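You operate a simulated robot arm through the tools that you are given. There is no shell and no other tool.

You run a simulated robot arm. Do the job below in one go: nothing can be reset, and whatever is moved stays where it is left.

Task
Coat sample 250 to the weight on its label, park the bar and lay the sample on the wire rack.
Fine: set the gap dial first; coat it once only and keep your fingers clear of the bar's edge.

It is judged by the outcome, as a careful person would: the job done as asked, and still so three seconds after it is handed in. It fails if anything else is knocked over, pushed out of place, dropped, spilled or broken.

Robot
A 7-joint arm with a three-finger gripper, fixed in place. Base frame: the origin is on the floor under the middle of its stand, x ahead of it, y to its left, z up; the work surface is at about z = 845. Units: mm, rad, N and s.
It reaches about 1342 mm from its shoulder. Its first joint turns from -2.897 to 2.897 rad. Payload 2.69 kg.
Tool frame: the origin (TCP) lies between the finger pads and is the grasp point; the fingertips stand 30 mm ahead of it; z points along the fingers, y is the line along which they close. The gripper opens to 128 mm; its body begins 117 mm behind the TCP.
Orientation is told as [roll, pitch, yaw] about the base's x, y, z axes, in that order, counted from this pose: with the fingers straight down and closing along the base's y, the tool's x points along the base's -x, its y along +y and its z along -z.

Tools
- The arm moves only by the tool move_arm. Its argument "steps" is a list that holds one entry, the list of rows, each a list of 6 numbers: the shift along the tool's x, y, z in m, then the turn, a rotation vector about the tool's x, y, z in rad. In form: [[[x, y, z, wx, wy, wz], ...]]. A call has 1 to 20 rows; each row is the pose to reach, as a shift and turn from the pose commanded when the call began, along the tool's axes at that moment. "grip" is the gripper command, from -1 (shut) to 1 (fully open), values between in proportion, set as the call begins (left out, the last holds). A row lasts 0.2 s, in which the tool goes at most 50 mm and 0.15 rad; a call with a longer step from one row to the next is refused whole, and so is a gripper value outside its range. Where a pose cannot be reached the arm comes as near as it can. A force on the tool above 80 N (or 10 N above the force at the start of the call, whichever is more), or a blocked arm, ends the call early, and 0.2 s more pass. Each finger travels about 127 mm/s and halts on what it meets, pressing with about 37 N; the grip force reading is that of the motor and also rises with nothing between the fingers. The clock runs only during rows and for 0.2 s after the last one: add rows that repeat a pose to give the fingers time. It gives the time, the measured TCP pose, the force on the tool (base axes), the opening and the grip force at its end, in the units of the frame above (readings bear some noise), with the torque about the TCP (base axes, N m) and any sound that the robot's microphone picked up.
- Cameras (640 x 400 px; columns grow to the right, rows downward): "scene" is fixed at [48.3, -501.2, 1443.4]; the picture's right is [0.88, -0.47, 0.00], its down [-0.21, -0.40, -0.89] and it looks along [0.42, 0.78, -0.45] (base axes); focal length 320 px, centre (320, 200). "wrist" rides on the gripper at [58, 54, -131] in the tool frame; the picture's right is [-0.68, 0.74, 0.00], its down [-0.62, -0.57, -0.55] and it looks along [-0.40, -0.37, 0.84] (tool axes); focal length 234 px, centre (320, 200). There is no depth. A picture from a camera that has moved, and an enlarged one, comes with that camera's place and axes in the base frame and with its lens.
- snapshot(camera): a new picture of that camera. The clock stands still meanwhile.
- raise_lower(by): moves the trunk up (or, below 0, down) by that many mm; the arm rides with it, the base frame stays. It gives what a move gives, with no picture.
- zoom(camera, box): a new picture of the part [left, top, right, bottom] of that camera's present view, enlarged. The clock stands still meanwhile.
- close_job(): hands the job in; it is judged then, once.

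Places have to be worked out from the pictures, the camera data and where the tool is seen. Open the gripper and draw the arm clear of the work before you hand the job in, unless the task says otherwise.

The tools are called after "Emit:" as a command line: name --argument value ..., lists and objects as JSON in quotes. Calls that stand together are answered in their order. move_arm: Moves the arm, as the interface text tells. Its arguments: {"type":"object","properties":{"steps":{"type":"array","items":{"type":"array","items":{"type":"array","items":{"type":"number"}}}},"grip":{"type":"number"}},"required":["steps"]} The other tools are called the same way: raise_lower (by) moves the trunk up or down; snapshot (camera) takes a picture; zoom (camera, box) takes an enlarged picture of a part of a camera's view; close_job () hands the job in.

At the start:

```text
clock: 0.0
eef_pos: [630.7, 333.6, 1166.0]
ee_rot: [-0.001, 0.001, -0.001]
ft_force: [0.9, 0.5, -0.1]
wrist_torque: [0.0, 0.01, 0.02]
width: 127.9
grip_force: 0.1
trunk travel left (down, up): [-200.0, 150.0]
```

scene: 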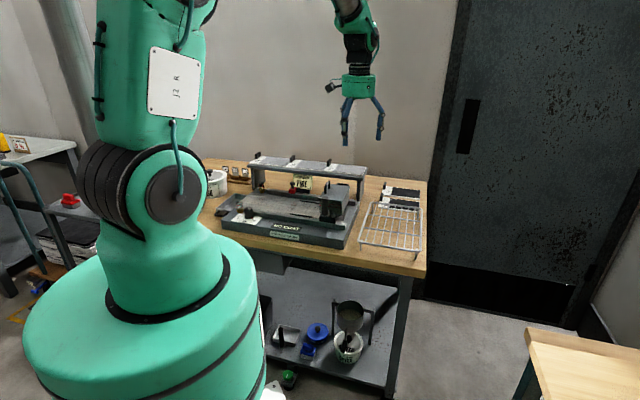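
wrist: 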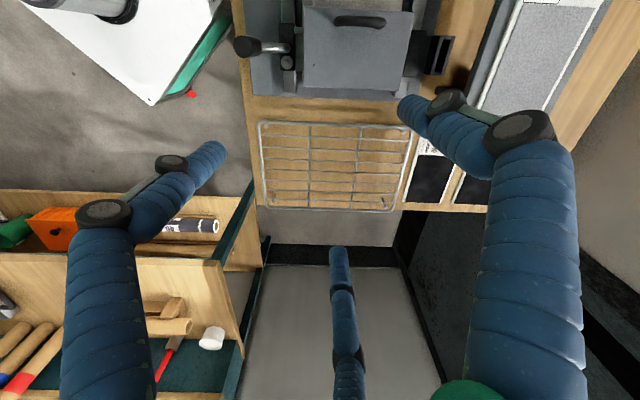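

I start by looking closer at the workbench, in the fixed camera, to find the coater, dial, samples and rack.

Emit:
zoom --camera "scene" --box '[190, 140, 440, 290]'

Emit:
zoom --camera "scene" --box '[210, 180, 350, 260]'

Emit:
zoom --camera "scene" --box '[240, 145, 370, 205]'

Emit:
snapshot --camera "wrist"

```text
2.56 times, centred on (315, 215) of scene
camera zoom: at [48.3, -501.2, 1443.4], right [0.88, -0.47, 0.0], down [-0.21, -0.4, -0.89], along [0.42, 0.78, -0.45], focal length 821 px, centre (333, 162)
```

zoom: 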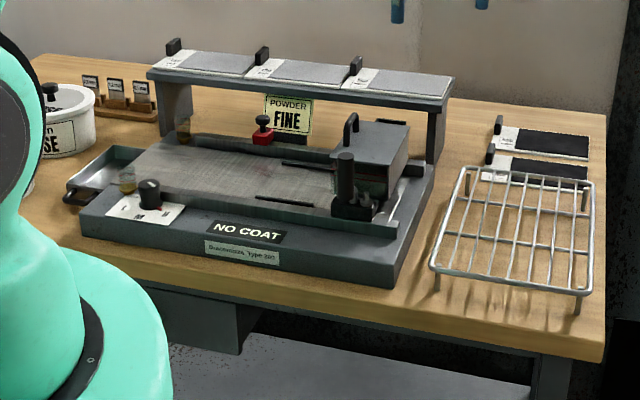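

```text
4.57 times, centred on (280, 220) of scene
camera zoom: at [48.3, -501.2, 1443.4], right [0.88, -0.47, 0.0], down [-0.21, -0.4, -0.89], along [0.42, 0.78, -0.45], focal length 1465 px, centre (503, 109)
```

zoom: 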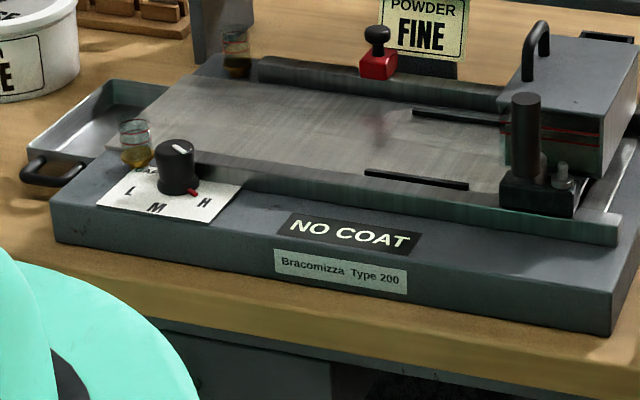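

```text
4.92 times, centred on (305, 175) of scene
camera zoom: at [48.3, -501.2, 1443.4], right [0.88, -0.47, 0.0], down [-0.21, -0.4, -0.89], along [0.42, 0.78, -0.45], focal length 1578 px, centre (394, 323)
```

zoom: 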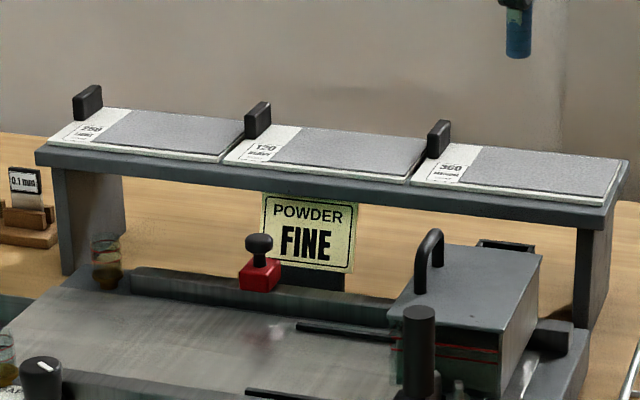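

```text
taken
camera wrist: at [574.7, 386.6, 1295.5], right [0.68, 0.74, 0.0], down [0.62, -0.57, 0.55], along [0.4, -0.37, -0.84], focal length 234 px, centre (320, 200)
```

wrist: 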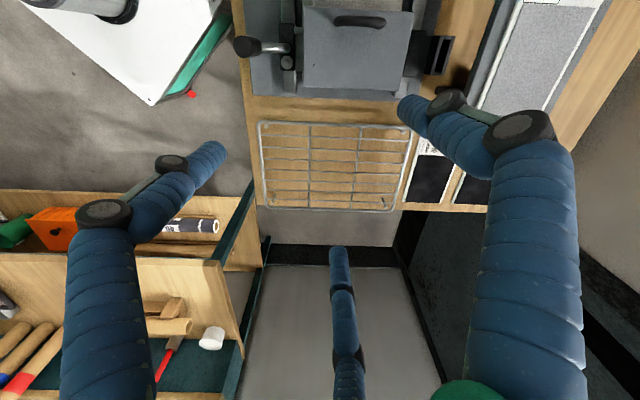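

The shelf carries three plates (250, 120, 360). I zoom in harder on the labels, the dial and the other equipment before moving.

Emit:
zoom --camera "scene" --box '[250, 162, 274, 177]'

Emit:
zoom --camera "scene" --box '[230, 200, 270, 230]'

Emit:
zoom --camera "scene" --box '[305, 180, 361, 215]'

Emit:
zoom --camera "scene" --box '[190, 160, 262, 220]'

Emit:
zoom --camera "scene" --box '[360, 175, 430, 225]'

Emit:
zoom --camera "scene" --box '[260, 160, 340, 220]'

```text
16.00 times, centred on (262, 170) of scene
camera zoom: at [48.3, -501.2, 1443.4], right [0.88, -0.47, 0.0], down [-0.21, -0.4, -0.89], along [0.42, 0.78, -0.45], focal length 5129 px, centre (1248, 688)
```

zoom: 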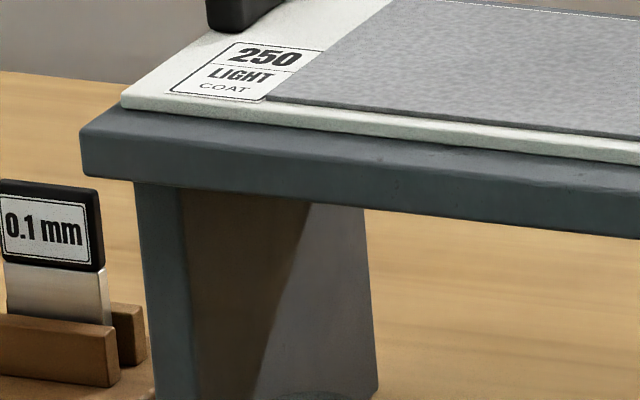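

```text
13.33 times, centred on (250, 215) of scene
camera zoom: at [48.3, -501.2, 1443.4], right [0.88, -0.47, 0.0], down [-0.21, -0.4, -0.89], along [0.42, 0.78, -0.45], focal length 4274 px, centre (1253, 0)
```

zoom: 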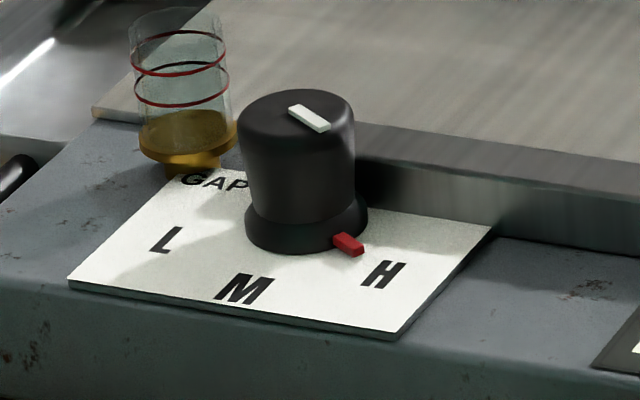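

```text
11.43 times, centred on (333, 198) of scene
camera zoom: at [48.3, -501.2, 1443.4], right [0.88, -0.47, 0.0], down [-0.21, -0.4, -0.89], along [0.42, 0.78, -0.45], focal length 3663 px, centre (171, 229)
```

zoom: 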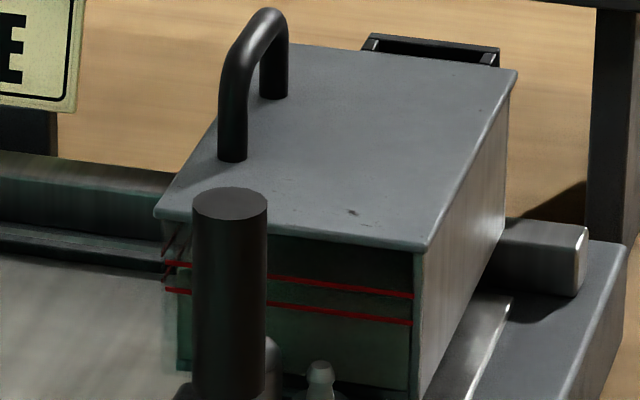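

```text
6.67 times, centred on (226, 190) of scene
camera zoom: at [48.3, -501.2, 1443.4], right [0.88, -0.47, 0.0], down [-0.21, -0.4, -0.89], along [0.42, 0.78, -0.45], focal length 2137 px, centre (947, 267)
```

zoom: 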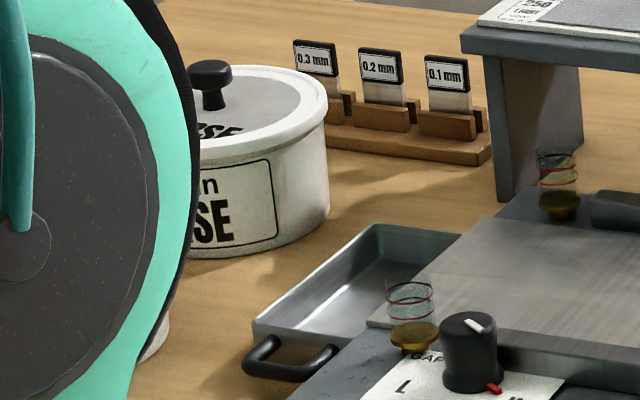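

```text
8.00 times, centred on (395, 200) of scene
camera zoom: at [48.3, -501.2, 1443.4], right [0.88, -0.47, 0.0], down [-0.21, -0.4, -0.89], along [0.42, 0.78, -0.45], focal length 2564 px, centre (-280, 200)
```

zoom: 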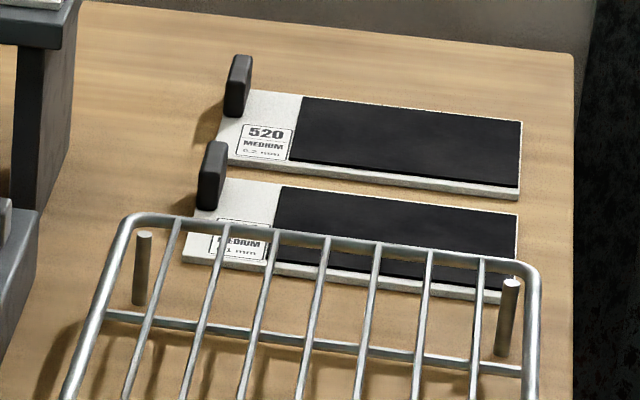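

```text
6.67 times, centred on (300, 190) of scene
camera zoom: at [48.3, -501.2, 1443.4], right [0.88, -0.47, 0.0], down [-0.21, -0.4, -0.89], along [0.42, 0.78, -0.45], focal length 2137 px, centre (453, 267)
```

zoom: 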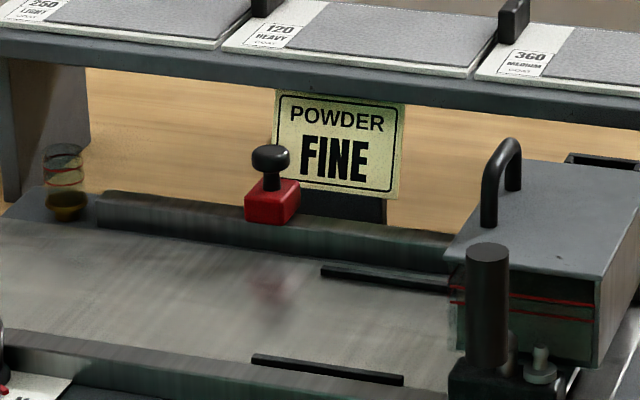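

The label on 250 reads LIGHT COAT, and the dial marker seems to sit near H. I look at the coater's signs, bar, stops and guides at high magnification.

Emit:
zoom --camera "scene" --box '[262, 215, 310, 245]'

Emit:
zoom --camera "scene" --box '[312, 195, 352, 230]'

Emit:
zoom --camera "scene" --box '[280, 176, 312, 200]'

Emit:
zoom --camera "scene" --box '[270, 192, 330, 226]'

Emit:
zoom --camera "scene" --box '[328, 195, 362, 252]'

Emit:
zoom --camera "scene" --box '[374, 198, 410, 222]'

```text
13.33 times, centred on (286, 230) of scene
camera zoom: at [48.3, -501.2, 1443.4], right [0.88, -0.47, 0.0], down [-0.21, -0.4, -0.89], along [0.42, 0.78, -0.45], focal length 4274 px, centre (773, -200)
```

zoom: 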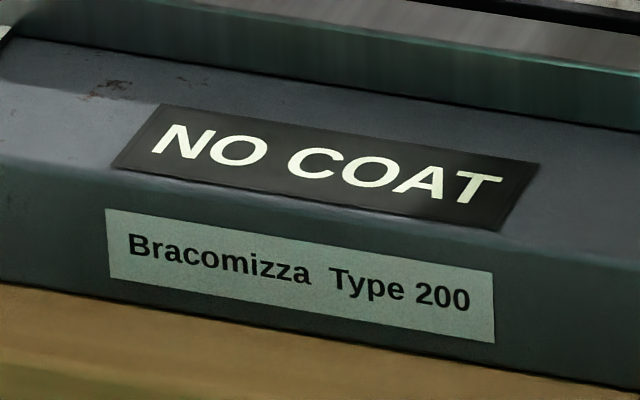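

```text
11.43 times, centred on (332, 212) of scene
camera zoom: at [48.3, -501.2, 1443.4], right [0.88, -0.47, 0.0], down [-0.21, -0.4, -0.89], along [0.42, 0.78, -0.45], focal length 3663 px, centre (183, 57)
```

zoom: 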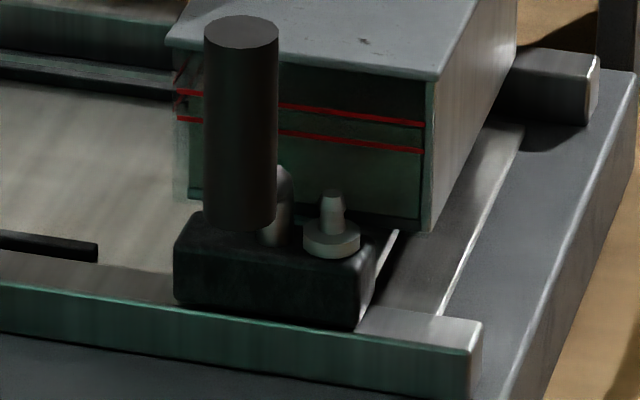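

```text
16.00 times, centred on (296, 188) of scene
camera zoom: at [48.3, -501.2, 1443.4], right [0.88, -0.47, 0.0], down [-0.21, -0.4, -0.89], along [0.42, 0.78, -0.45], focal length 5129 px, centre (704, 392)
```

zoom: 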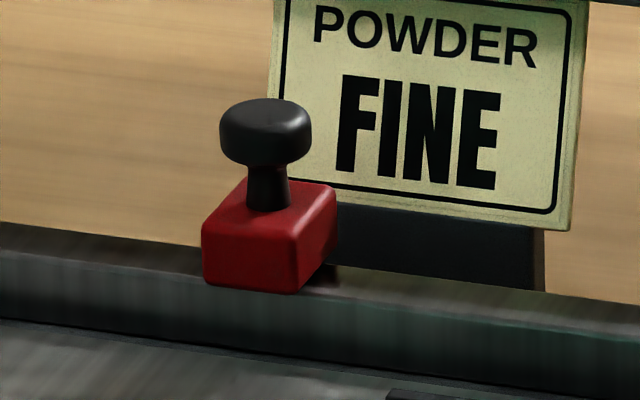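

```text
10.67 times, centred on (300, 209) of scene
camera zoom: at [48.3, -501.2, 1443.4], right [0.88, -0.47, 0.0], down [-0.21, -0.4, -0.89], along [0.42, 0.78, -0.45], focal length 3419 px, centre (533, 104)
```

zoom: 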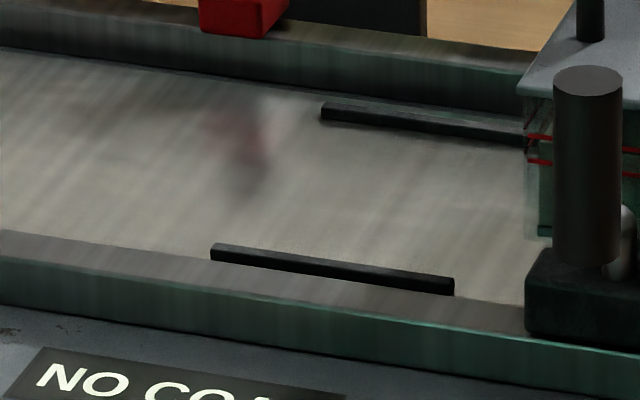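

```text
7.02 times, centred on (345, 224) of scene
camera zoom: at [48.3, -501.2, 1443.4], right [0.88, -0.47, 0.0], down [-0.21, -0.4, -0.89], along [0.42, 0.78, -0.45], focal length 2249 px, centre (145, 35)
```

zoom: 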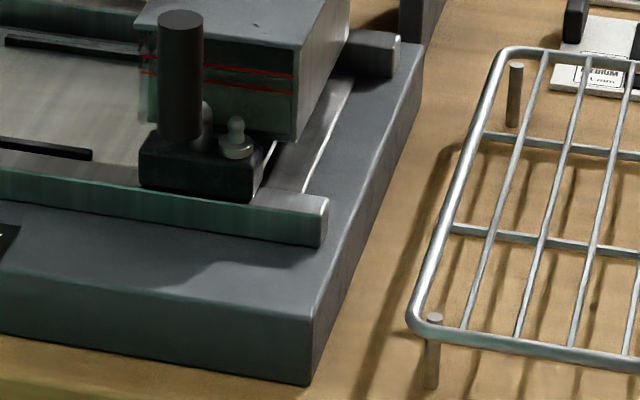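

```text
16.00 times, centred on (392, 210) of scene
camera zoom: at [48.3, -501.2, 1443.4], right [0.88, -0.47, 0.0], down [-0.21, -0.4, -0.89], along [0.42, 0.78, -0.45], focal length 5129 px, centre (-832, 40)
```

zoom: 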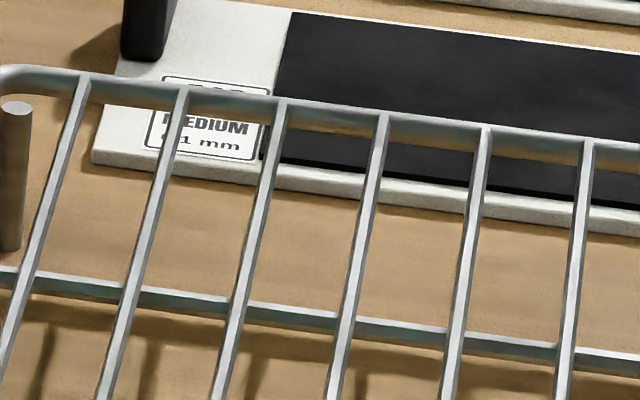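

The bench is turned about 45° from the base axes: along direction u=(0.707,0.707) away from the robot and v=(0.707,-0.707) to the right, with the coater spanning about u 494–760, v -215–220. I move the arm up over the coater's left end to look down on it with the wrist camera.

Emit:
move_arm --steps '[[[0.0355, 0.0281, -0.0105, 0, 0, 0], [0.071, 0.0562, -0.021, 0, 0, 0], [0.1065, 0.0843, -0.0315, 0, 0, 0], [0.142, 0.1124, -0.042, 0, 0, 0], [0.1775, 0.1405, -0.0525, 0, 0, 0], [0.213, 0.1686, -0.063, 0, 0, 0], [0.2485, 0.1967, -0.0735, 0, 0, 0], [0.284, 0.225, -0.084, 0, 0, 0], [0.284, 0.225, -0.084, 0, 0, 0]]]'

```text
clock: 2.0
eef_pos: [347.1, 560.0, 1250.6]
ee_rot: [-0.001, -0.001, 0.0]
ft_force: [-0.3, -0.1, -0.2]
wrist_torque: [-0.02, -0.1, 0.01]
width: 128.1
grip_force: 0.1
trunk travel left (down, up): [-200.0, 150.0]
```

The arm arrived at (347, 560, 1250). Now a picture from the wrist camera.

Emit:
snapshot --camera "wrist"

Emit:
snapshot --camera "scene"

```text
taken
camera wrist: at [290.6, 612.7, 1379.4], right [0.68, 0.74, 0.0], down [0.62, -0.57, 0.55], along [0.4, -0.37, -0.84], focal length 234 px, centre (320, 200)
```

wrist: 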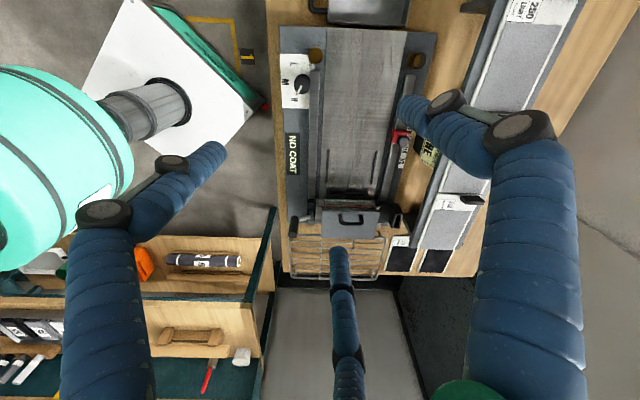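

```text
taken
```

scene: 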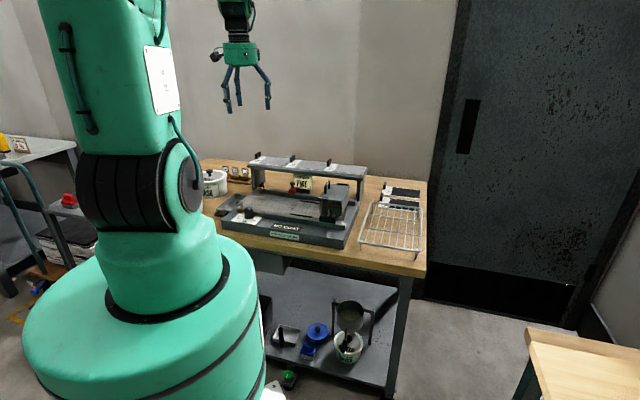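

Emit:
zoom --camera "wrist" --box '[270, 20, 450, 145]'

Emit:
zoom --camera "wrist" --box '[270, 130, 450, 255]'

Emit:
zoom --camera "wrist" --box '[280, 45, 330, 110]'

Emit:
zoom --camera "wrist" --box '[300, 180, 400, 250]'

Emit:
zoom --camera "wrist" --box '[380, 40, 450, 180]'

```text
3.20 times, centred on (360, 82) of wrist
camera zoom: at [290.6, 612.7, 1379.4], right [0.68, 0.74, 0.0], down [0.62, -0.57, 0.55], along [0.4, -0.37, -0.84], focal length 749 px, centre (192, 576)
```

zoom: 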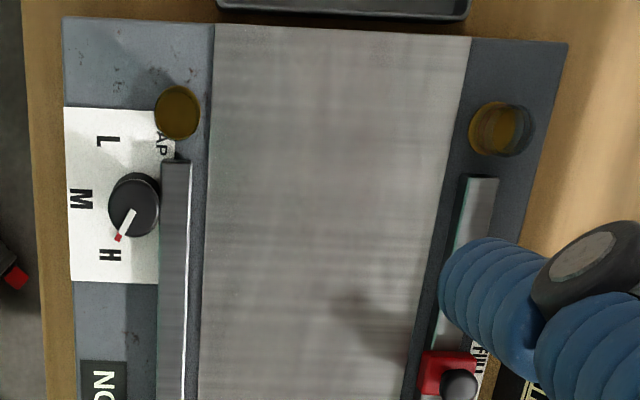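

```text
3.20 times, centred on (360, 192) of wrist
camera zoom: at [290.6, 612.7, 1379.4], right [0.68, 0.74, 0.0], down [0.62, -0.57, 0.55], along [0.4, -0.37, -0.84], focal length 749 px, centre (192, 224)
```

zoom: 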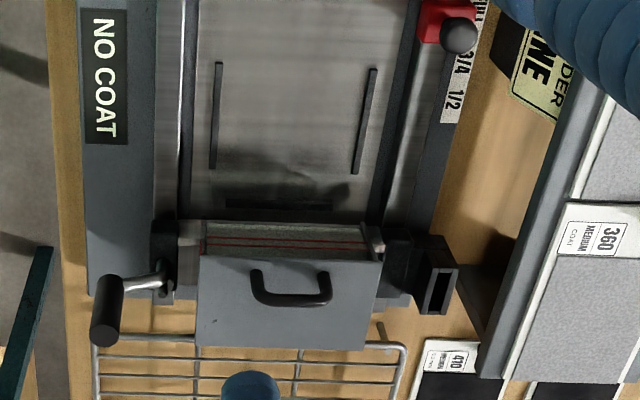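

```text
6.15 times, centred on (305, 78) of wrist
camera zoom: at [290.6, 612.7, 1379.4], right [0.68, 0.74, 0.0], down [0.62, -0.57, 0.55], along [0.4, -0.37, -0.84], focal length 1441 px, centre (412, 954)
```

zoom: 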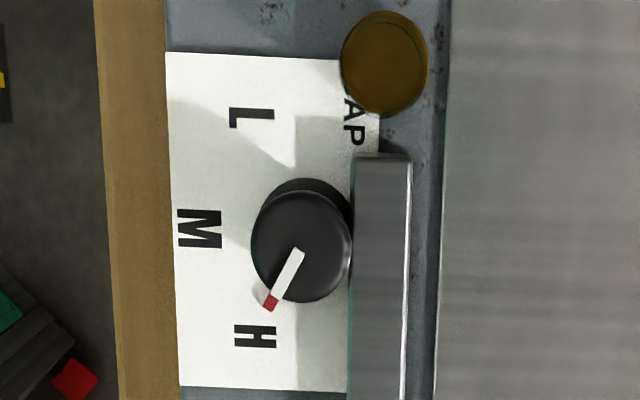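

```text
5.71 times, centred on (350, 215) of wrist
camera zoom: at [290.6, 612.7, 1379.4], right [0.68, 0.74, 0.0], down [0.62, -0.57, 0.55], along [0.4, -0.37, -0.84], focal length 1338 px, centre (149, 114)
```

zoom: 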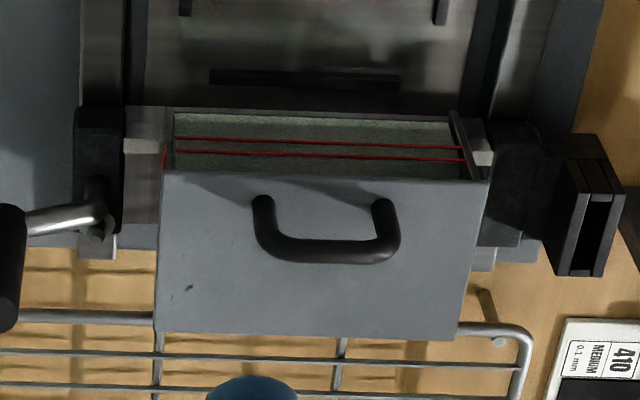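

```text
2.86 times, centred on (415, 110) of wrist
camera zoom: at [290.6, 612.7, 1379.4], right [0.68, 0.74, 0.0], down [0.62, -0.57, 0.55], along [0.4, -0.37, -0.84], focal length 669 px, centre (49, 457)
```

zoom: 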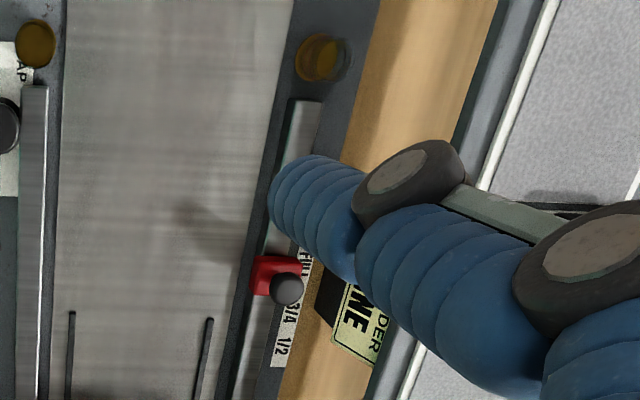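

The picture shows the gap dial pointer at H, a travel stop on the rear rail with a FULL / 3/4 / 1/2 scale, bed guides and a powder hopper on the bar. I look at my own gripper's geometry and read the stop scale more closely.

Emit:
zoom --camera "scene" --box '[195, 20, 291, 120]'

Emit:
zoom --camera "wrist" --box '[380, 120, 430, 180]'

Emit:
zoom --camera "wrist" --box '[440, 0, 600, 110]'

Emit:
zoom --camera "scene" --box '[246, 148, 300, 180]'

```text
4.00 times, centred on (243, 70) of scene
camera zoom: at [48.3, -501.2, 1443.4], right [0.88, -0.47, 0.0], down [-0.21, -0.4, -0.89], along [0.42, 0.78, -0.45], focal length 1282 px, centre (628, 720)
```

zoom: 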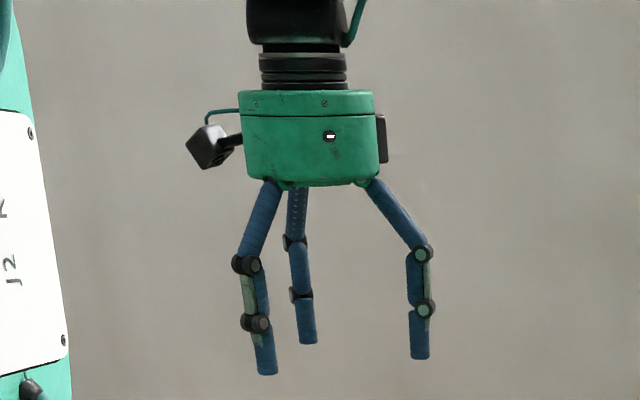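

```text
6.67 times, centred on (405, 150) of wrist
camera zoom: at [290.6, 612.7, 1379.4], right [0.68, 0.74, 0.0], down [0.62, -0.57, 0.55], along [0.4, -0.37, -0.84], focal length 1561 px, centre (-247, 533)
```

zoom: 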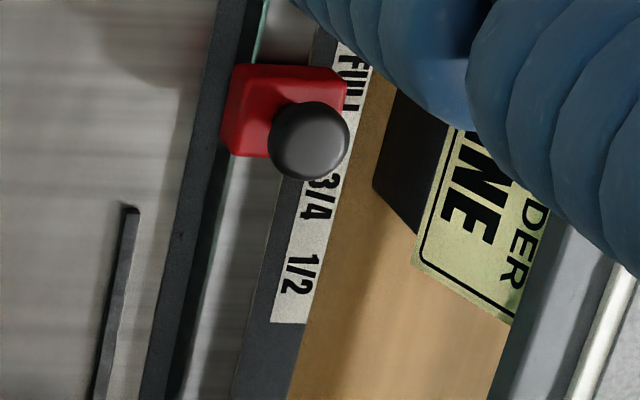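

```text
3.64 times, centred on (520, 55) of wrist
camera zoom: at [290.6, 612.7, 1379.4], right [0.68, 0.74, 0.0], down [0.62, -0.57, 0.55], along [0.4, -0.37, -0.84], focal length 852 px, centre (-407, 727)
```

zoom: 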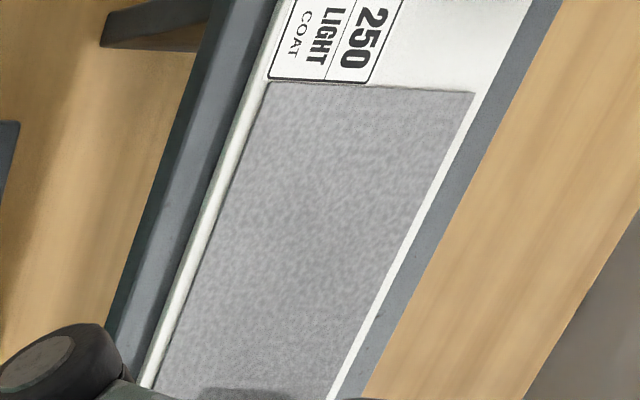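

```text
11.85 times, centred on (273, 164) of scene
camera zoom: at [48.3, -501.2, 1443.4], right [0.88, -0.47, 0.0], down [-0.21, -0.4, -0.89], along [0.42, 0.78, -0.45], focal length 3799 px, centre (877, 627)
```

zoom: 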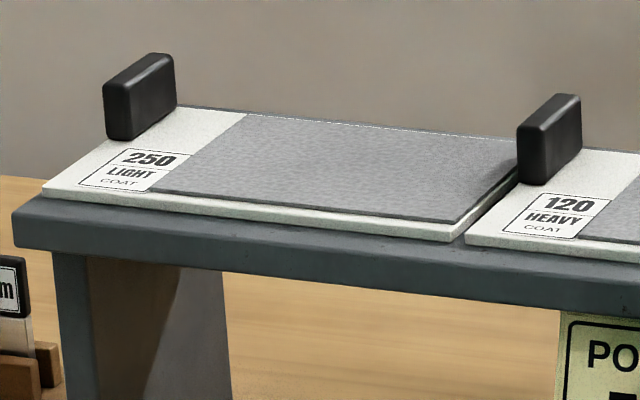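

Combining both cameras, the bed is at about z=840, the plates on the shelf at about z=929, and the gap knob's axis near u=607, v=-167 (base 311, 547), top z≈873. I turn the wrist so the camera looks outward over the bench, come over the knob at a safe height, and check the turning range.

Emit:
move_arm --steps '[[[0.0036, -0.0013, 0.015, 0, 0, -0.138], [0.0072, -0.0026, 0.03, 0, 0, -0.276], [0.0108, -0.0039, 0.045, 0, 0, -0.414], [0.0144, -0.0052, 0.06, 0, 0, -0.552], [0.018, -0.0065, 0.075, 0, 0, -0.69], [0.0216, -0.0078, 0.09, 0, 0, -0.828], [0.0252, -0.0091, 0.105, 0, 0, -0.966], [0.0288, -0.0104, 0.12, 0, 0, -1.104], [0.0324, -0.0117, 0.135, 0, 0, -1.242], [0.036, -0.0127, 0.15, 0, 0, -1.38], [0.036, -0.0127, 0.15, 0, 0, -1.38]]]'

```text
clock: 4.4
eef_pos: [308.7, 545.7, 1098.0]
ee_rot: [-0.001, 0.0, 1.38]
ft_force: [-1.0, -0.5, -0.6]
wrist_torque: [0.02, -0.02, -0.07]
width: 128.0
grip_force: 0.1
trunk travel left (down, up): [-200.0, 150.0]
```

The turn to yaw 1.38 worked. Now I take a picture from here over the knob.

Emit:
snapshot --camera "wrist"

Emit:
snapshot --camera "scene"

```text
taken
camera wrist: at [247.7, 497.5, 1228.3], right [-0.6, 0.8, 0.0], down [0.67, 0.5, 0.55], along [0.44, 0.33, -0.84], focal length 234 px, centre (320, 200)
```

wrist: 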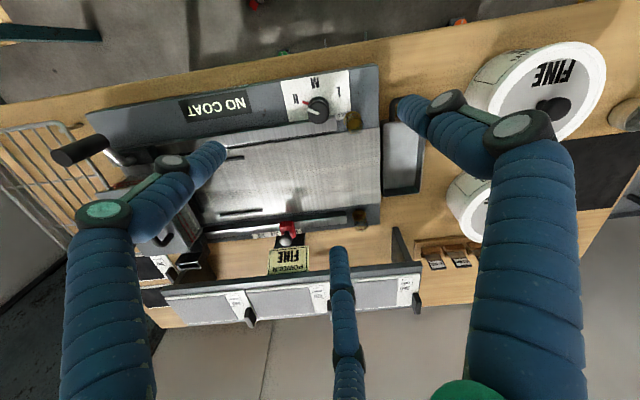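

```text
taken
```

scene: 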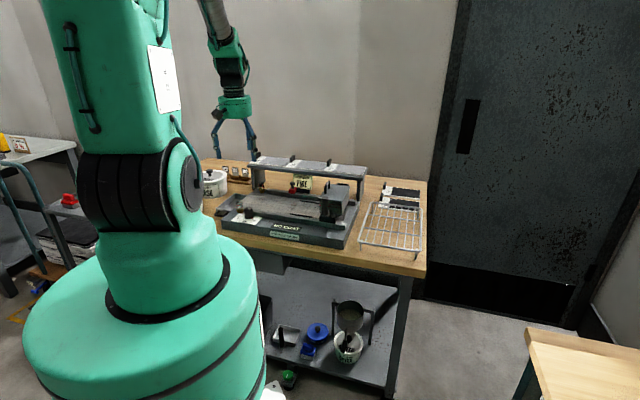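

Emit:
zoom --camera "wrist" --box '[270, 70, 390, 145]'

Emit:
zoom --camera "wrist" --box '[290, 80, 365, 130]'

Emit:
zoom --camera "wrist" --box '[255, 215, 325, 280]'

Emit:
zoom --camera "wrist" --box '[50, 110, 210, 290]'

Emit:
zoom --camera "wrist" --box '[300, 220, 480, 320]'

```text
5.33 times, centred on (330, 108) of wrist
camera zoom: at [247.7, 497.5, 1228.3], right [-0.6, 0.8, 0.0], down [0.67, 0.5, 0.55], along [0.44, 0.33, -0.84], focal length 1249 px, centre (267, 693)
```

zoom: 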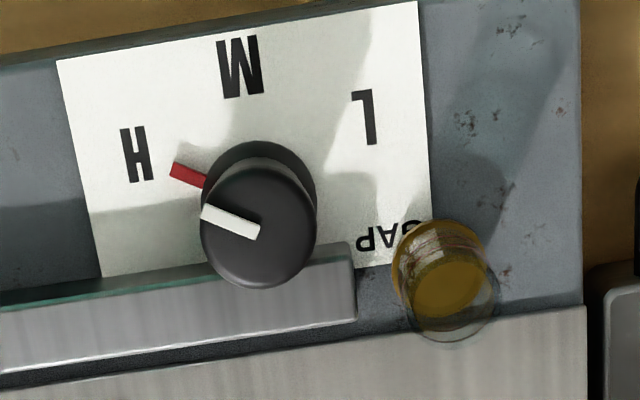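

```text
8.00 times, centred on (328, 105) of wrist
camera zoom: at [247.7, 497.5, 1228.3], right [-0.6, 0.8, 0.0], down [0.67, 0.5, 0.55], along [0.44, 0.33, -0.84], focal length 1873 px, centre (260, 960)
```

zoom: 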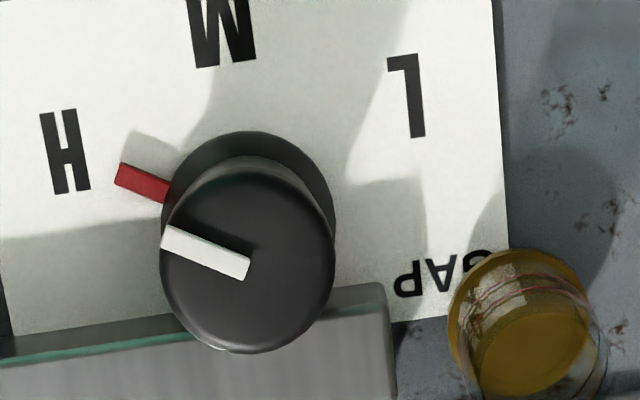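

```text
6.15 times, centred on (290, 248) of wrist
camera zoom: at [247.7, 497.5, 1228.3], right [-0.6, 0.8, 0.0], down [0.67, 0.5, 0.55], along [0.44, 0.33, -0.84], focal length 1441 px, centre (505, -92)
```

zoom: 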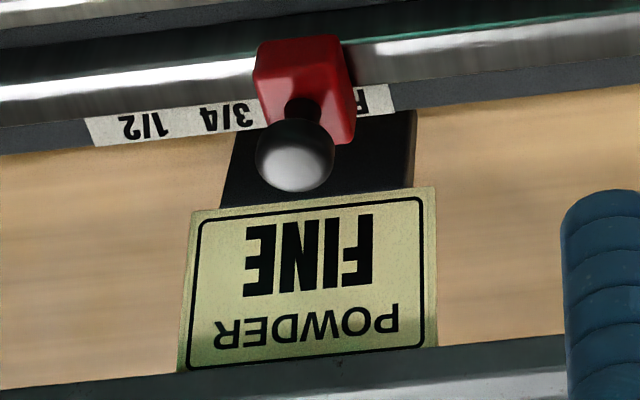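

```text
2.22 times, centred on (130, 200) of wrist
camera zoom: at [247.7, 497.5, 1228.3], right [-0.6, 0.8, 0.0], down [0.67, 0.5, 0.55], along [0.44, 0.33, -0.84], focal length 520 px, centre (742, 200)
```

zoom: 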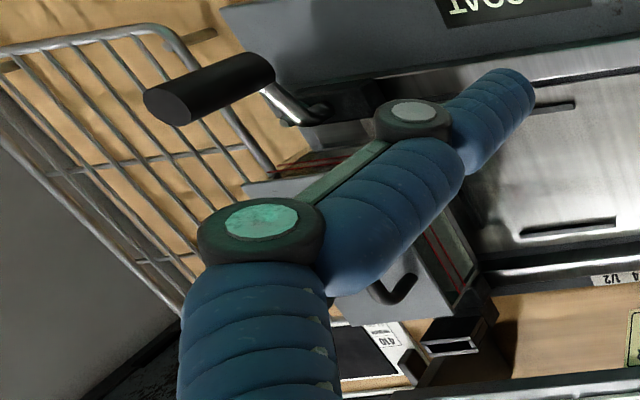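

```text
3.56 times, centred on (390, 270) of wrist
camera zoom: at [247.7, 497.5, 1228.3], right [-0.6, 0.8, 0.0], down [0.67, 0.5, 0.55], along [0.44, 0.33, -0.84], focal length 833 px, centre (71, -49)
```

zoom: 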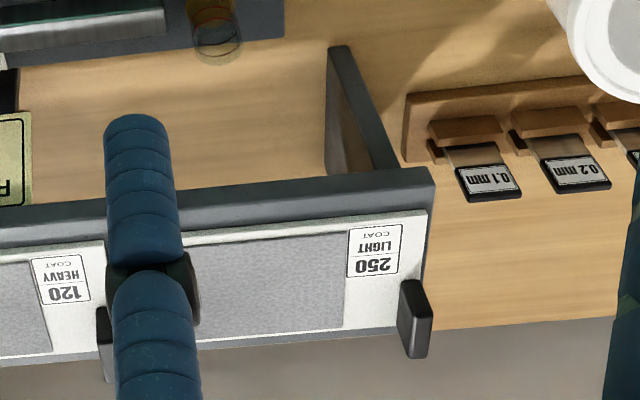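

The knob axis is at about u=606, v=-164.5 and the pointer sits at H. Before going down I close the fingers part way in free air to learn where the fingertips sit when around a 32 mm knob.

Emit:
move_arm --steps '[[[0, 0, 0, 0, 0, 0], [0, 0, 0, 0, 0, 0], [0, 0, 0, 0, 0, 0], [0, 0, 0, 0, 0, 0]]]' --grip -0.4

Emit:
snapshot --camera "wrist"

Emit:
zoom --camera "scene" --box '[200, 90, 280, 150]'

```text
clock: 5.4
eef_pos: [310.0, 545.5, 1098.1]
ee_rot: [-0.001, 0.0, 1.38]
ft_force: [0.5, -0.6, 0.5]
wrist_torque: [-0.01, -0.01, 0.0]
width: 38.5
grip_force: 0.1
trunk travel left (down, up): [-200.0, 150.0]
```

```text
taken
camera wrist: at [247.7, 497.5, 1228.4], right [-0.59, 0.8, 0.0], down [0.67, 0.5, 0.55], along [0.44, 0.33, -0.84], focal length 234 px, centre (320, 200)
```

wrist: 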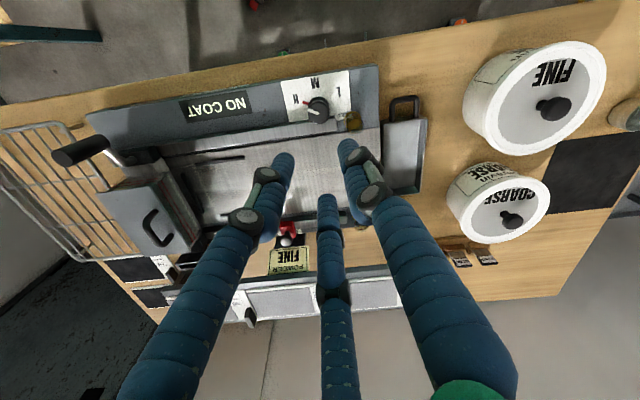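

```text
6.67 times, centred on (240, 120) of scene
camera zoom: at [48.3, -501.2, 1443.4], right [0.88, -0.47, 0.0], down [-0.21, -0.4, -0.89], along [0.42, 0.78, -0.45], focal length 2137 px, centre (853, 733)
```

zoom: 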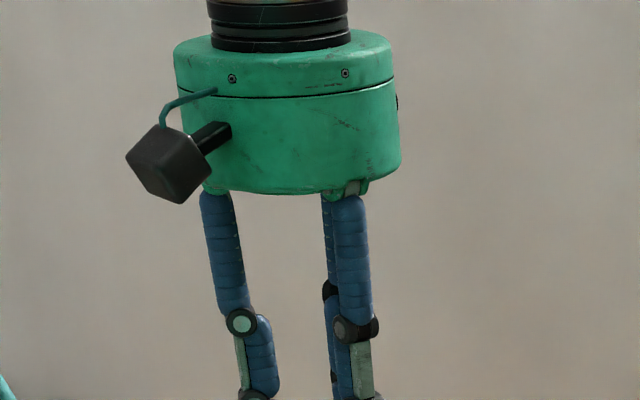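

At this opening the fingertips sit as expected (30 mm ahead, fingers about 17 mm thick). I set the opening to about 64 mm and go down over the knob to just above it, then check the centring.

Emit:
move_arm --steps '[[[0.0, -0.001, 0.03, 0, 0, 0], [0.0, -0.002, 0.065, 0, 0, 0], [0.0005, -0.0026, 0.1, 0, 0, 0], [0.0005, -0.0026, 0.13, 0, 0, 0], [0.0005, -0.0026, 0.155, 0, 0, 0], [0.0005, -0.0026, 0.165, 0, 0, 0], [0.0005, -0.0026, 0.165, 0, 0, 0]]]' --grip 0.0

Emit:
snapshot --camera "wrist"

Emit:
zoom --camera "scene" --box '[210, 165, 290, 235]'

```text
clock: 7.0
eef_pos: [317.2, 546.9, 934.6]
ee_rot: [0.0, 0.002, 1.382]
ft_force: [0.1, -0.1, -0.2]
wrist_torque: [-0.03, 0.01, 0.02]
width: 64.1
grip_force: 0.0
trunk travel left (down, up): [-200.0, 150.0]
```

```text
taken
camera wrist: at [254.8, 497.5, 1064.7], right [-0.59, 0.8, 0.0], down [0.67, 0.5, 0.55], along [0.44, 0.33, -0.84], focal length 234 px, centre (320, 200)
```

wrist: 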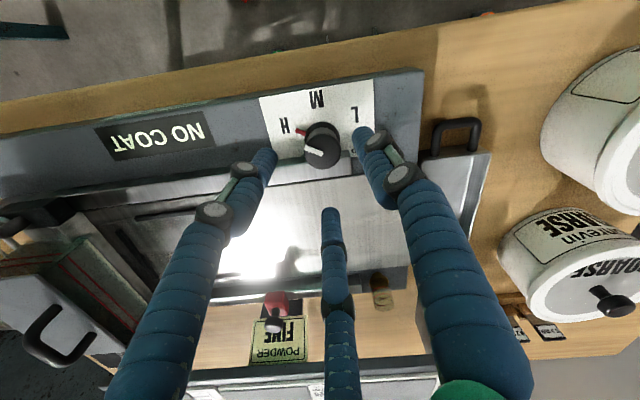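

```text
5.71 times, centred on (250, 200) of scene
camera zoom: at [48.3, -501.2, 1443.4], right [0.88, -0.47, 0.0], down [-0.21, -0.4, -0.89], along [0.42, 0.78, -0.45], focal length 1832 px, centre (720, 200)
```

zoom: 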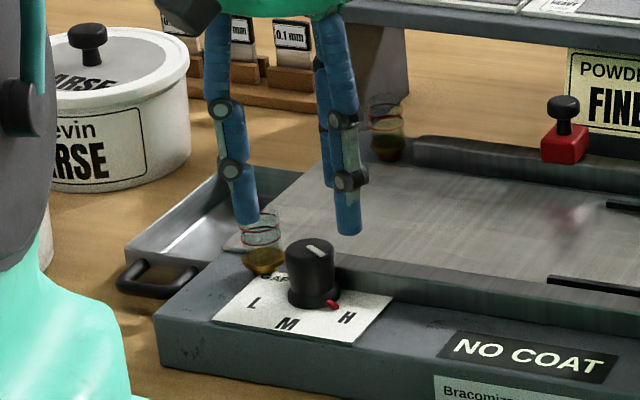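

Emit:
zoom --camera "wrist" --box '[240, 90, 400, 190]'

Emit:
zoom --camera "scene" --box '[230, 180, 278, 225]'

```text
4.00 times, centred on (320, 140) of wrist
camera zoom: at [254.8, 497.5, 1064.7], right [-0.59, 0.8, 0.0], down [0.67, 0.5, 0.55], along [0.44, 0.33, -0.84], focal length 937 px, centre (320, 440)
```

zoom: 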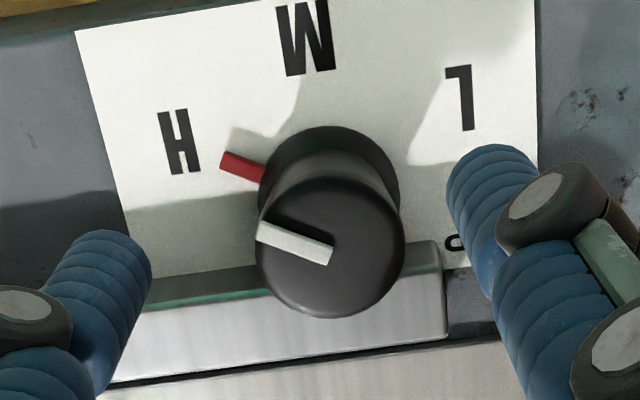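

```text
8.89 times, centred on (254, 202) of scene
camera zoom: at [48.3, -501.2, 1443.4], right [0.88, -0.47, 0.0], down [-0.21, -0.4, -0.89], along [0.42, 0.78, -0.45], focal length 2849 px, centre (907, 178)
```

zoom: 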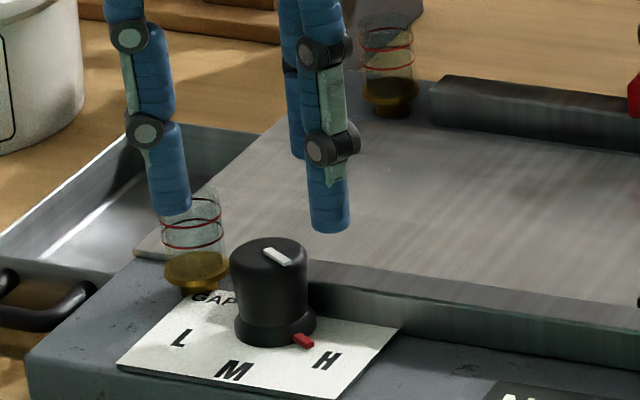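

The knob is about 4 mm nearer the robot than my tool point. I check the rail height right behind the knob before going down.

Emit:
zoom --camera "scene" --box '[244, 200, 284, 225]'

Emit:
zoom --camera "wrist" --box '[290, 130, 370, 180]'

```text
16.00 times, centred on (264, 212) of scene
camera zoom: at [48.3, -501.2, 1443.4], right [0.88, -0.47, 0.0], down [-0.21, -0.4, -0.89], along [0.42, 0.78, -0.45], focal length 5129 px, centre (1216, 0)
```

zoom: 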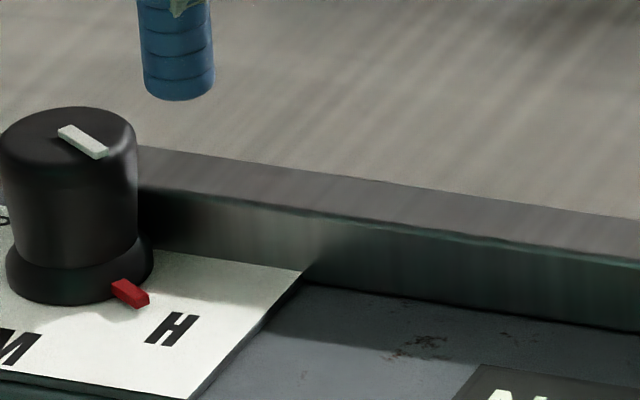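

```text
8.00 times, centred on (330, 155) of wrist
camera zoom: at [254.8, 497.5, 1064.7], right [-0.59, 0.8, 0.0], down [0.67, 0.5, 0.55], along [0.44, 0.33, -0.84], focal length 1873 px, centre (240, 560)
```

zoom: 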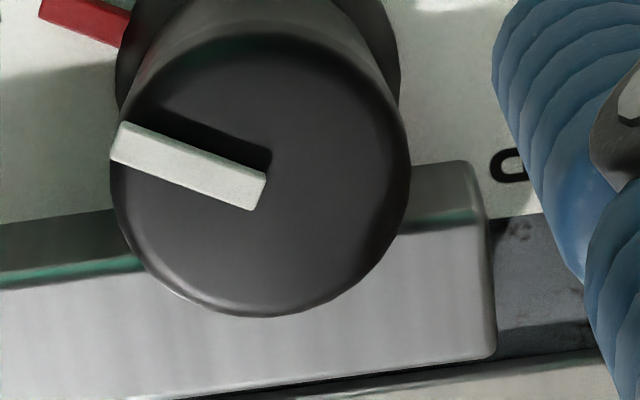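

The rail top is about 18 mm above the base plate (z≈854), and the knob top at about 874. I shift 4.5 mm toward the robot and go down so the fingertips reach z≈862, still open.

Emit:
move_arm --steps '[[[0.002, 0.0012, 0.01, 0, 0, 0], [0.0037, 0.0025, 0.02, 0, 0, 0], [0.0037, 0.0025, 0.03, 0, 0, 0], [0.0037, 0.0025, 0.038, 0, 0, 0], [0.0037, 0.0025, 0.0425, 0, 0, 0], [0.0037, 0.0025, 0.0425, 0, 0, 0]]]'

Emit:
snapshot --camera "wrist"

Emit:
zoom --camera "scene" --box '[230, 185, 278, 225]'

```text
clock: 8.4
eef_pos: [312.1, 542.4, 892.9]
ee_rot: [0.0, -0.002, 1.381]
ft_force: [0.5, -1.0, 0.3]
wrist_torque: [0.0, -0.01, -0.01]
width: 64.0
grip_force: 0.1
trunk travel left (down, up): [-200.0, 150.0]
```

```text
taken
camera wrist: at [250.1, 493.7, 1022.3], right [-0.59, 0.8, 0.0], down [0.67, 0.5, 0.55], along [0.44, 0.33, -0.84], focal length 234 px, centre (320, 200)
```

wrist: 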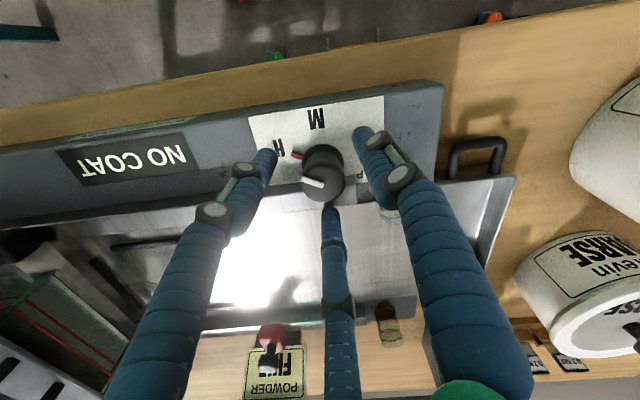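

```text
10.00 times, centred on (254, 205) of scene
camera zoom: at [48.3, -501.2, 1443.4], right [0.88, -0.47, 0.0], down [-0.21, -0.4, -0.89], along [0.42, 0.78, -0.45], focal length 3205 px, centre (980, 150)
```

zoom: 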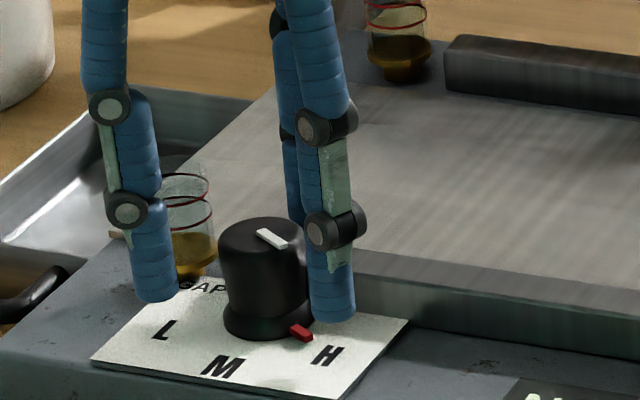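

The knob is between the fingers; it's about 2 mm off-centre, so I correct by 2 mm and then close on it.

Emit:
move_arm --steps '[[[-0.0004, -0.0021, 0, 0, 0, 0], [-0.0004, -0.0021, 0, 0, 0, 0]]]'

Emit:
move_arm --steps '[[[0, 0, 0, 0, 0, 0], [0, 0, 0, 0, 0, 0], [0, 0, 0, 0, 0, 0], [0, 0, 0, 0, 0, 0]]]' --grip -1.0

Emit:
zoom --camera "wrist" --box '[240, 100, 400, 220]'

Emit:
zoom --camera "scene" --box '[230, 185, 278, 225]'

```text
clock: 9.0
eef_pos: [312.2, 542.6, 892.2]
ee_rot: [0.001, 0.0, 1.381]
ft_force: [-0.1, -0.4, -0.2]
wrist_torque: [-0.03, 0.0, -0.03]
width: 64.2
grip_force: 0.0
trunk travel left (down, up): [-200.0, 150.0]
```

```text
clock: 10.0
eef_pos: [311.3, 542.7, 892.1]
ee_rot: [-0.001, 0.0, 1.38]
ft_force: [-13.0, 13.4, -4.5]
wrist_torque: [0.36, 0.25, 0.03]
width: 32.0
grip_force: 44.7
trunk travel left (down, up): [-200.0, 150.0]
```

```text
3.33 times, centred on (320, 160) of wrist
camera zoom: at [250.6, 494.6, 1022.2], right [-0.59, 0.8, 0.0], down [0.67, 0.5, 0.55], along [0.44, 0.33, -0.84], focal length 781 px, centre (320, 333)
```

zoom: 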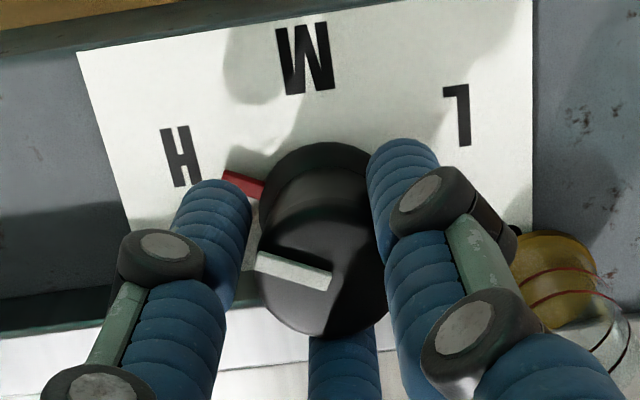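

```text
10.00 times, centred on (254, 205) of scene
camera zoom: at [48.3, -501.2, 1443.4], right [0.88, -0.47, 0.0], down [-0.21, -0.4, -0.89], along [0.42, 0.78, -0.45], focal length 3205 px, centre (980, 150)
```

zoom: 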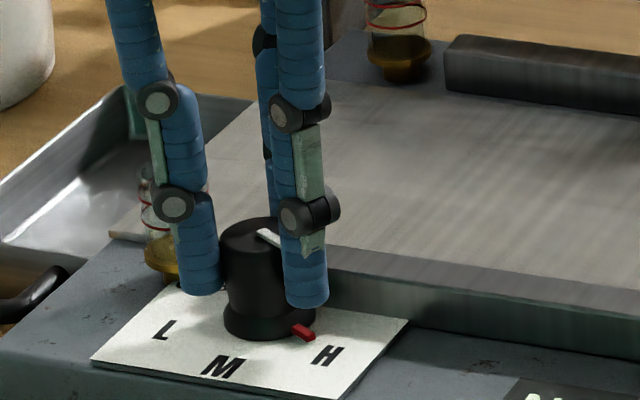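

Gripped: width reads 32 mm. There is an 18 N side load toward -v, so I re-centre by 1.5 mm and then turn the knob clockwise (seen from above) by about 118° from H through M to L.

Emit:
move_arm --steps '[[[-0.0008, 0.0012, 0, 0, 0, 0], [-0.0008, 0.0012, 0, 0, 0, 0.12], [-0.0008, 0.0012, 0, 0, 0, 0.24], [-0.0008, 0.0012, 0, 0, 0, 0.36], [-0.0008, 0.0012, 0, 0, 0, 0.48]]]'

Emit:
zoom --camera "scene" --box '[230, 185, 278, 225]'

```text
clock: 11.2
eef_pos: [310.5, 545.3, 892.6]
ee_rot: [0.001, -0.003, 0.898]
ft_force: [0.5, 16.7, -1.7]
wrist_torque: [-0.04, 0.01, 0.01]
width: 30.6
grip_force: 44.8
trunk travel left (down, up): [-200.0, 150.0]
```

```text
10.00 times, centred on (254, 205) of scene
camera zoom: at [48.3, -501.2, 1443.4], right [0.88, -0.47, 0.0], down [-0.21, -0.4, -0.89], along [0.42, 0.78, -0.45], focal length 3205 px, centre (980, 150)
```

zoom: 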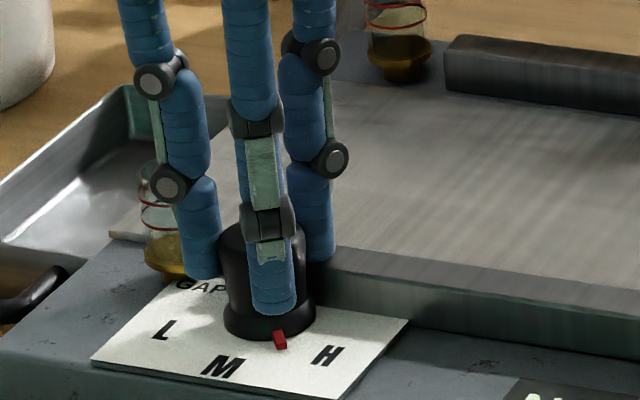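

The knob turns with the fingers. I yield 2 mm in the direction of the side force (+y) and continue the turn toward L.

Emit:
move_arm --steps '[[[-0.0016, 0.0013, 0, 0, 0, 0.1], [-0.0016, 0.0013, 0, 0, 0, 0.22], [-0.0016, 0.0013, 0, 0, 0, 0.34], [-0.0016, 0.0013, 0, 0, 0, 0.46], [-0.0016, 0.0013, 0, 0, 0, 0.58], [-0.0016, 0.0013, 0, 0, 0, 0.7], [-0.0016, 0.0013, 0, 0, 0, 0.82]]]'

Emit:
zoom --camera "scene" --box '[230, 185, 278, 225]'

```text
clock: 12.8
eef_pos: [311.8, 544.7, 892.0]
ee_rot: [0.0, 0.0, 0.078]
ft_force: [3.8, -1.3, 9.9]
wrist_torque: [0.47, -0.31, 0.01]
width: 30.2
grip_force: 45.1
trunk travel left (down, up): [-200.0, 150.0]
```

```text
10.00 times, centred on (254, 205) of scene
camera zoom: at [48.3, -501.2, 1443.4], right [0.88, -0.47, 0.0], down [-0.21, -0.4, -0.89], along [0.42, 0.78, -0.45], focal length 3205 px, centre (980, 150)
```

zoom: 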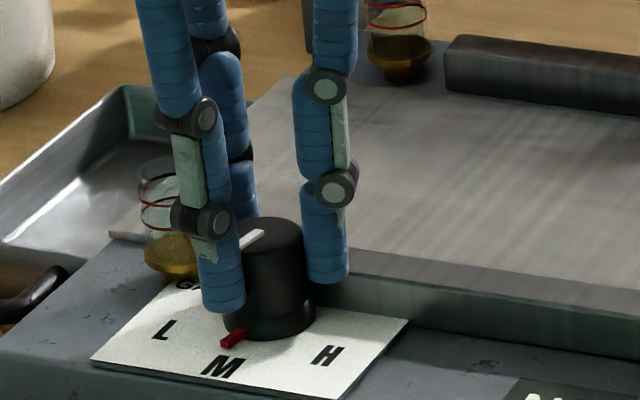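

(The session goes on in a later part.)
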